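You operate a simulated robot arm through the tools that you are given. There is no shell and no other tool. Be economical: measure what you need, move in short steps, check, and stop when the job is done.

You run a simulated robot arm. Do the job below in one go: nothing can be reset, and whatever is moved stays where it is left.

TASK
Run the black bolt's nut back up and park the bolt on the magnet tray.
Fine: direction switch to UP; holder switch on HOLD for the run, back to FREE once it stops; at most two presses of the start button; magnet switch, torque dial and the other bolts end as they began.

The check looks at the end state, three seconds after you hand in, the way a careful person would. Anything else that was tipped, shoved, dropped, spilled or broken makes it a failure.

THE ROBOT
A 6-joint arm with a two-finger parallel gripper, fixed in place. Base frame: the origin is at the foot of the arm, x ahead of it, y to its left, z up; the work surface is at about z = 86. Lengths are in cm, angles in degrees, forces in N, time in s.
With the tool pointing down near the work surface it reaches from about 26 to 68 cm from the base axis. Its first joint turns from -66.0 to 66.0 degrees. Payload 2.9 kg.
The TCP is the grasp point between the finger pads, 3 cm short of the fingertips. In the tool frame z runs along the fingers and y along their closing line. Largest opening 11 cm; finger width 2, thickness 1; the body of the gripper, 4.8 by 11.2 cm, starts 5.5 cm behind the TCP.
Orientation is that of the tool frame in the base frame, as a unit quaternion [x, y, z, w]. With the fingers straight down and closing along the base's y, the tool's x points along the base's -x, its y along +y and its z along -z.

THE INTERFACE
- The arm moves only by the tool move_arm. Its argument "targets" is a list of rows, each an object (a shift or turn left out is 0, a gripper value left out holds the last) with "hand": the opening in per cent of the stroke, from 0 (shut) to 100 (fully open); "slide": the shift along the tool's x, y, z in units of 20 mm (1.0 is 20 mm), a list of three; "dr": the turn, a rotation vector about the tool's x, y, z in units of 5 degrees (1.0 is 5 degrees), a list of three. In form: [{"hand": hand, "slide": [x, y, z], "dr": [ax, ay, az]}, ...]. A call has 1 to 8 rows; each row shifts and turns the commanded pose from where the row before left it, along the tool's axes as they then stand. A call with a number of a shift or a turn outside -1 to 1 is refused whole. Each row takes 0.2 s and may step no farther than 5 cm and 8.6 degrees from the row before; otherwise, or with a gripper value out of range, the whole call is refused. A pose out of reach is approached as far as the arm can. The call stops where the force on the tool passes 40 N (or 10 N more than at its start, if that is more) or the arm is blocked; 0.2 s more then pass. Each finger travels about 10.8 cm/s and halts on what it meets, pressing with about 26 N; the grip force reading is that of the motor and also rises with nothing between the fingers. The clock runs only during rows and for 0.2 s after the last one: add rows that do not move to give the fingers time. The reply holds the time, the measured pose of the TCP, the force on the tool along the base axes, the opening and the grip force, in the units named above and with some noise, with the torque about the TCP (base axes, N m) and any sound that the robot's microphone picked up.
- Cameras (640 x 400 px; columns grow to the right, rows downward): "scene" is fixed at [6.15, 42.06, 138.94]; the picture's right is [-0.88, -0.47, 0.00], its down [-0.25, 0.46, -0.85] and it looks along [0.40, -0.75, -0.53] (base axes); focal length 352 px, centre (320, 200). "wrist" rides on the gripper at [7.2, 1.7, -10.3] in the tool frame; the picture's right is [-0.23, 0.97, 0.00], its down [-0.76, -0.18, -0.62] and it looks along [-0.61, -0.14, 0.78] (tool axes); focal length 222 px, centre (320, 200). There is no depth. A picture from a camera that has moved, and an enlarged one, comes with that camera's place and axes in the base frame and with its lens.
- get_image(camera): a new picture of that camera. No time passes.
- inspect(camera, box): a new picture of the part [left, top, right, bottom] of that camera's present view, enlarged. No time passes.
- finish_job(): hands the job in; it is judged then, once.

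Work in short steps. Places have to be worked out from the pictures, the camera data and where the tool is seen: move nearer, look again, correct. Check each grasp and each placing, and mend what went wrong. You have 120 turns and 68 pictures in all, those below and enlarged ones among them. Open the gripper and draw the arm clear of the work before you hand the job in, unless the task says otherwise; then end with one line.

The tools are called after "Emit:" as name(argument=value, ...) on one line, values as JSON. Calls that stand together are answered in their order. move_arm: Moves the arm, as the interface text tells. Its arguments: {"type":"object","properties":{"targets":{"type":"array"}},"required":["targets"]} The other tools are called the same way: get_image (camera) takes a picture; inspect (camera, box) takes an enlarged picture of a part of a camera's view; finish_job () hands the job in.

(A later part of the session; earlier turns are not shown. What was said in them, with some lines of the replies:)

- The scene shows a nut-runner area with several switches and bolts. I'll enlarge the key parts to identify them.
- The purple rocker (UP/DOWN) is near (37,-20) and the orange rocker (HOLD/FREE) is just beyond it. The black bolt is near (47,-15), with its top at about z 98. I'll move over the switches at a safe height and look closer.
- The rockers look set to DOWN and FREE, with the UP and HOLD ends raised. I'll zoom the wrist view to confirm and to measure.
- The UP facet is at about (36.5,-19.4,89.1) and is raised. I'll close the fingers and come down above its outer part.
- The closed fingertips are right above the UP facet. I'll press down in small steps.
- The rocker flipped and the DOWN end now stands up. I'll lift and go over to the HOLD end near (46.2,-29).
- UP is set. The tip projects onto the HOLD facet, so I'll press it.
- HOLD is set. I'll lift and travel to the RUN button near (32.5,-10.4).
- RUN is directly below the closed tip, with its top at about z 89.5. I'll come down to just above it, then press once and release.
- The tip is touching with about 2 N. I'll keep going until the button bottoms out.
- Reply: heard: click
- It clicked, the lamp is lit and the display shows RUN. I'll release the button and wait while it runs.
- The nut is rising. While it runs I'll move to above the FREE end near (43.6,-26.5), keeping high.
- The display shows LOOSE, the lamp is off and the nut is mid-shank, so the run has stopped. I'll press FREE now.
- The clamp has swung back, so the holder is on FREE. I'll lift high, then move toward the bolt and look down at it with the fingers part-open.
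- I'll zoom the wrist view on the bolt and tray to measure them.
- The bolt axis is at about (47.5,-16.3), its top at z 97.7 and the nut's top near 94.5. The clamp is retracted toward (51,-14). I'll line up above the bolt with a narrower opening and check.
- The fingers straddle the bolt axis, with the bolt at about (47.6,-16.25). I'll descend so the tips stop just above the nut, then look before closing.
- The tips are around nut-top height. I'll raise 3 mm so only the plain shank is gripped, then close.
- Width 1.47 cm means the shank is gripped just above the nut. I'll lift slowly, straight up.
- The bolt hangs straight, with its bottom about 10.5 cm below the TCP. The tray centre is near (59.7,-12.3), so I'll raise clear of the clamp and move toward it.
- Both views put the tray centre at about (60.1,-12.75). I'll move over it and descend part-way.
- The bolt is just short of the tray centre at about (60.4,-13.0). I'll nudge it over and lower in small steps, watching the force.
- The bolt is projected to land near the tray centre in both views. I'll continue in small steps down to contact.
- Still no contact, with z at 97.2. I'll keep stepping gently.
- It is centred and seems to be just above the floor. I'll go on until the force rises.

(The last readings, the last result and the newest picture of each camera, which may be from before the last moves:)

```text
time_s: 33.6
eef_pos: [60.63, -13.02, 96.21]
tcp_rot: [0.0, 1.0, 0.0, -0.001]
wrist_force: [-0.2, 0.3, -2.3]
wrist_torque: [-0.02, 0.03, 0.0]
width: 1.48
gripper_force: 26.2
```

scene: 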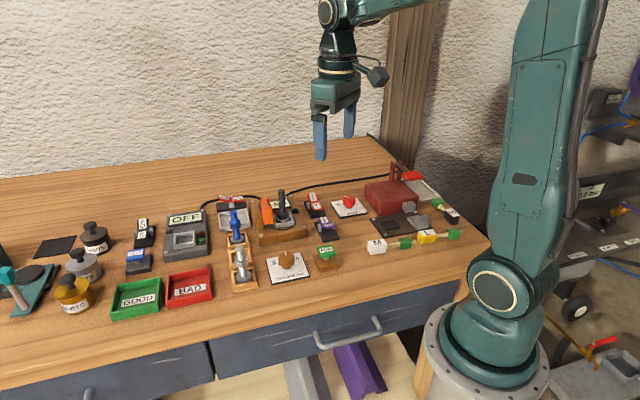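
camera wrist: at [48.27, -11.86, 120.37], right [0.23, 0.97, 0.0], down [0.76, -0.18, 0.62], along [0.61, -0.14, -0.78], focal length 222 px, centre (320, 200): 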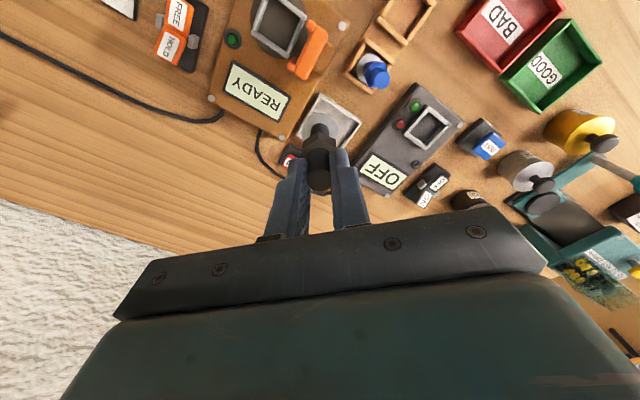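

Emit:
move_arm(targets=[{"slide": [0, 0, 0.08]}, {"slide": [0, 0, 0]}])

Emit:
move_arm(targets=[{"slide": [0, 0, 0.06]}, {"slide": [0, 0, 0]}])

Emit:
inspect(camera="scene", box=[210, 180, 270, 225])

```text
time_s: 34.2
eef_pos: [60.61, -13.1, 96.03]
tcp_rot: [-0.001, 1.0, 0.0, 0.001]
wrist_force: [0.9, 0.0, -1.6]
wrist_torque: [-0.02, 0.02, 0.0]
width: 1.5
gripper_force: 26.0
```

```text
time_s: 34.8
eef_pos: [60.6, -13.0, 95.93]
tcp_rot: [0.0, 1.0, 0.0, 0.0]
wrist_force: [-0.4, -0.4, 2.0]
wrist_torque: [0.01, 0.07, 0.02]
width: 1.46
gripper_force: 26.2
```

```text
8.89 times, centred on (240, 202) of scene
camera zoom: at [6.14, 42.06, 138.94], right [-0.88, -0.47, 0.0], down [-0.25, 0.46, -0.85], along [0.4, -0.75, -0.53], focal length 3129 px, centre (1031, 178)
```

zoom: 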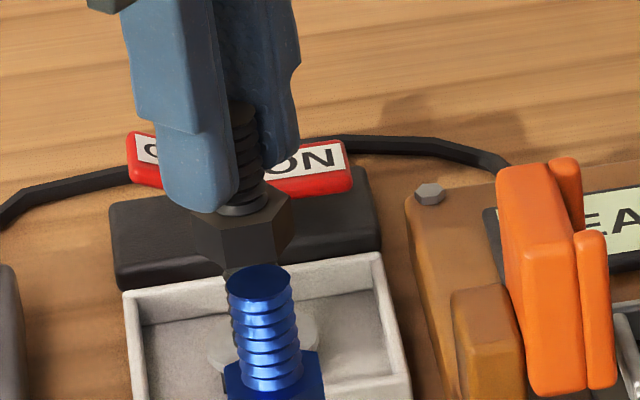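

The force changed from -2 to +2 N, so the head now rests on the tray floor. I'll open moderately and check that it stands.

Emit:
move_arm(targets=[{"hand": 20}, {"hand": 42}, {"slide": [0, 0, 0]}, {"slide": [0, 0, 0]}])

Emit:
inspect(camera="scene", box=[200, 170, 280, 230])

Emit:
inspect(camera="wrist", box=[240, 50, 400, 200])

```text
time_s: 35.8
eef_pos: [60.57, -13.07, 95.97]
tcp_rot: [0.0, 1.0, 0.0, 0.0]
wrist_force: [-1.1, -0.2, -0.3]
wrist_torque: [-0.02, 0.0, 0.03]
width: 4.62
gripper_force: 0.1
```

```text
6.67 times, centred on (240, 200) of scene
camera zoom: at [6.15, 42.06, 138.94], right [-0.88, -0.47, 0.0], down [-0.25, 0.46, -0.85], along [0.4, -0.75, -0.53], focal length 2347 px, centre (853, 200)
```

zoom: 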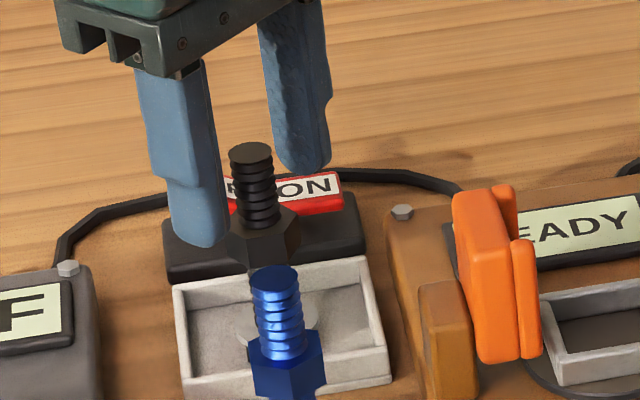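

```text
2.67 times, centred on (320, 125) of wrist
camera zoom: at [53.39, -11.4, 106.18], right [0.23, 0.97, 0.0], down [0.76, -0.18, 0.62], along [0.61, -0.14, -0.78], focal length 592 px, centre (320, 400)
```

zoom: 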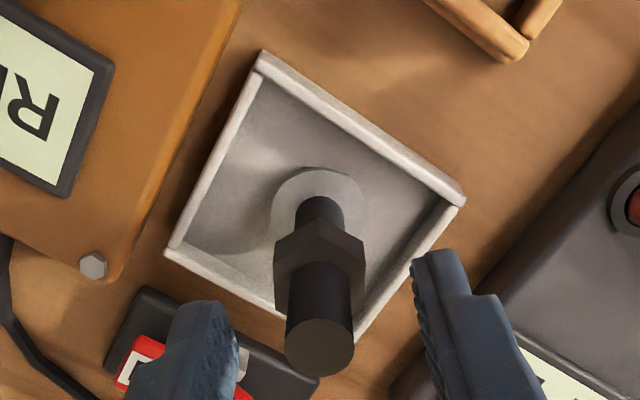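

The bolt stands free and upright near the tray's centre. I'll rise straight up and then draw back.

Emit:
move_arm(targets=[{"slide": [0, 0, -0.6]}, {"slide": [0, 0, -1]}, {"slide": [0, 0, -1]}, {"slide": [0, 0, -1]}, {"slide": [0, 0, -1]}, {"slide": [0, 0, -1]}, {"slide": [0, 0, -1]}, {"slide": [0, 0, -1]}])

Emit:
move_arm(targets=[{"hand": 100, "slide": [1, -0.5, -0.5]}, {"slide": [1, -0.5, -0.5]}, {"slide": [1, -0.5, -0.5]}, {"slide": [1, -0.5, 0]}, {"slide": [1, 0, 0]}, {"slide": [1, 0, 0]}, {"slide": [1, 0, 0]}, {"slide": [0, 0, 0]}])

Emit:
get_image(camera="scene")

Emit:
inspect(camera="scene", box=[190, 170, 370, 290])

Emit:
get_image(camera="wrist")

```text
time_s: 37.6
eef_pos: [60.6, -13.09, 111.15]
tcp_rot: [0.0, 1.0, 0.0, 0.0]
wrist_force: [0.0, -0.4, -0.5]
wrist_torque: [0.0, 0.01, 0.0]
width: 4.62
gripper_force: 0.0
```

```text
time_s: 39.4
eef_pos: [46.55, -17.15, 114.27]
tcp_rot: [0.0, 1.0, 0.0, -0.001]
wrist_force: [-0.9, 0.2, -0.4]
wrist_torque: [-0.01, 0.0, -0.01]
width: 10.99
gripper_force: 0.1
```

```text
22 pictures are left
```

scene: 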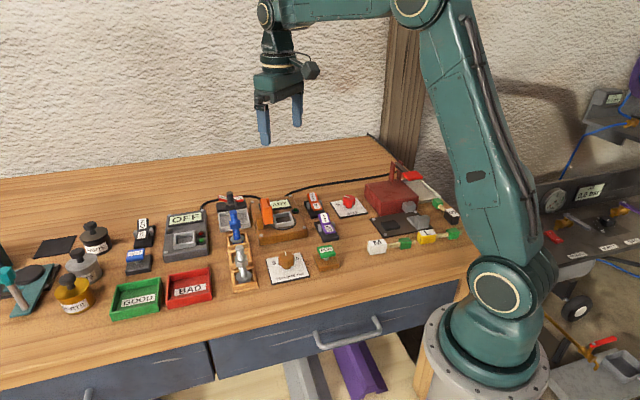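

```text
3.33 times, centred on (280, 230) of scene
camera zoom: at [6.15, 42.06, 138.94], right [-0.88, -0.47, 0.0], down [-0.25, 0.46, -0.85], along [0.4, -0.75, -0.53], focal length 1173 px, centre (453, 100)
```

zoom: 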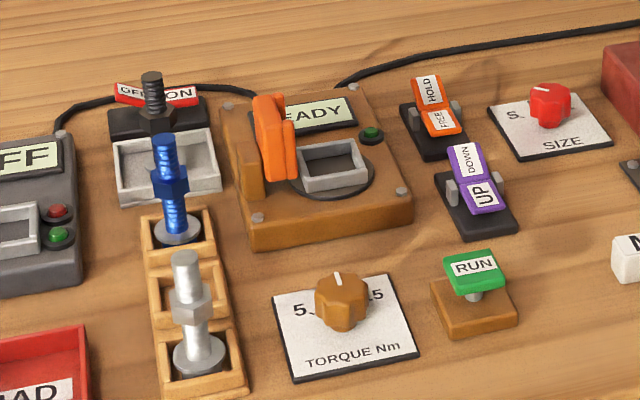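

```text
20 pictures are left
camera wrist: at [39.37, -15.42, 124.39], right [0.23, 0.97, 0.0], down [0.76, -0.18, 0.62], along [0.61, -0.14, -0.78], focal length 222 px, centre (320, 200)
```

wrist: 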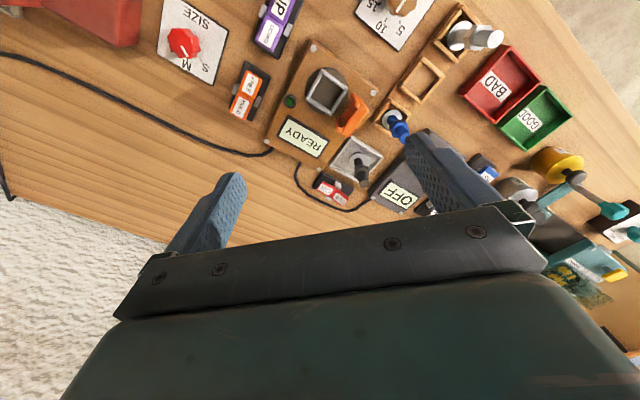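

The bolt stands on the magnet tray with UP and FREE set. The start button was pressed once, everything else is unchanged, and the arm is clear. I'm handing in.

Emit:
finish_job()

```text
The job is handed in.
```

The black bolt's nut was run back up with one press of the start button, and the bolt now stands upright on the magnet tray; the direction switch is at UP, the holder switch is back on FREE, and the magnet switch, torque dial and other bolts were left as they began.
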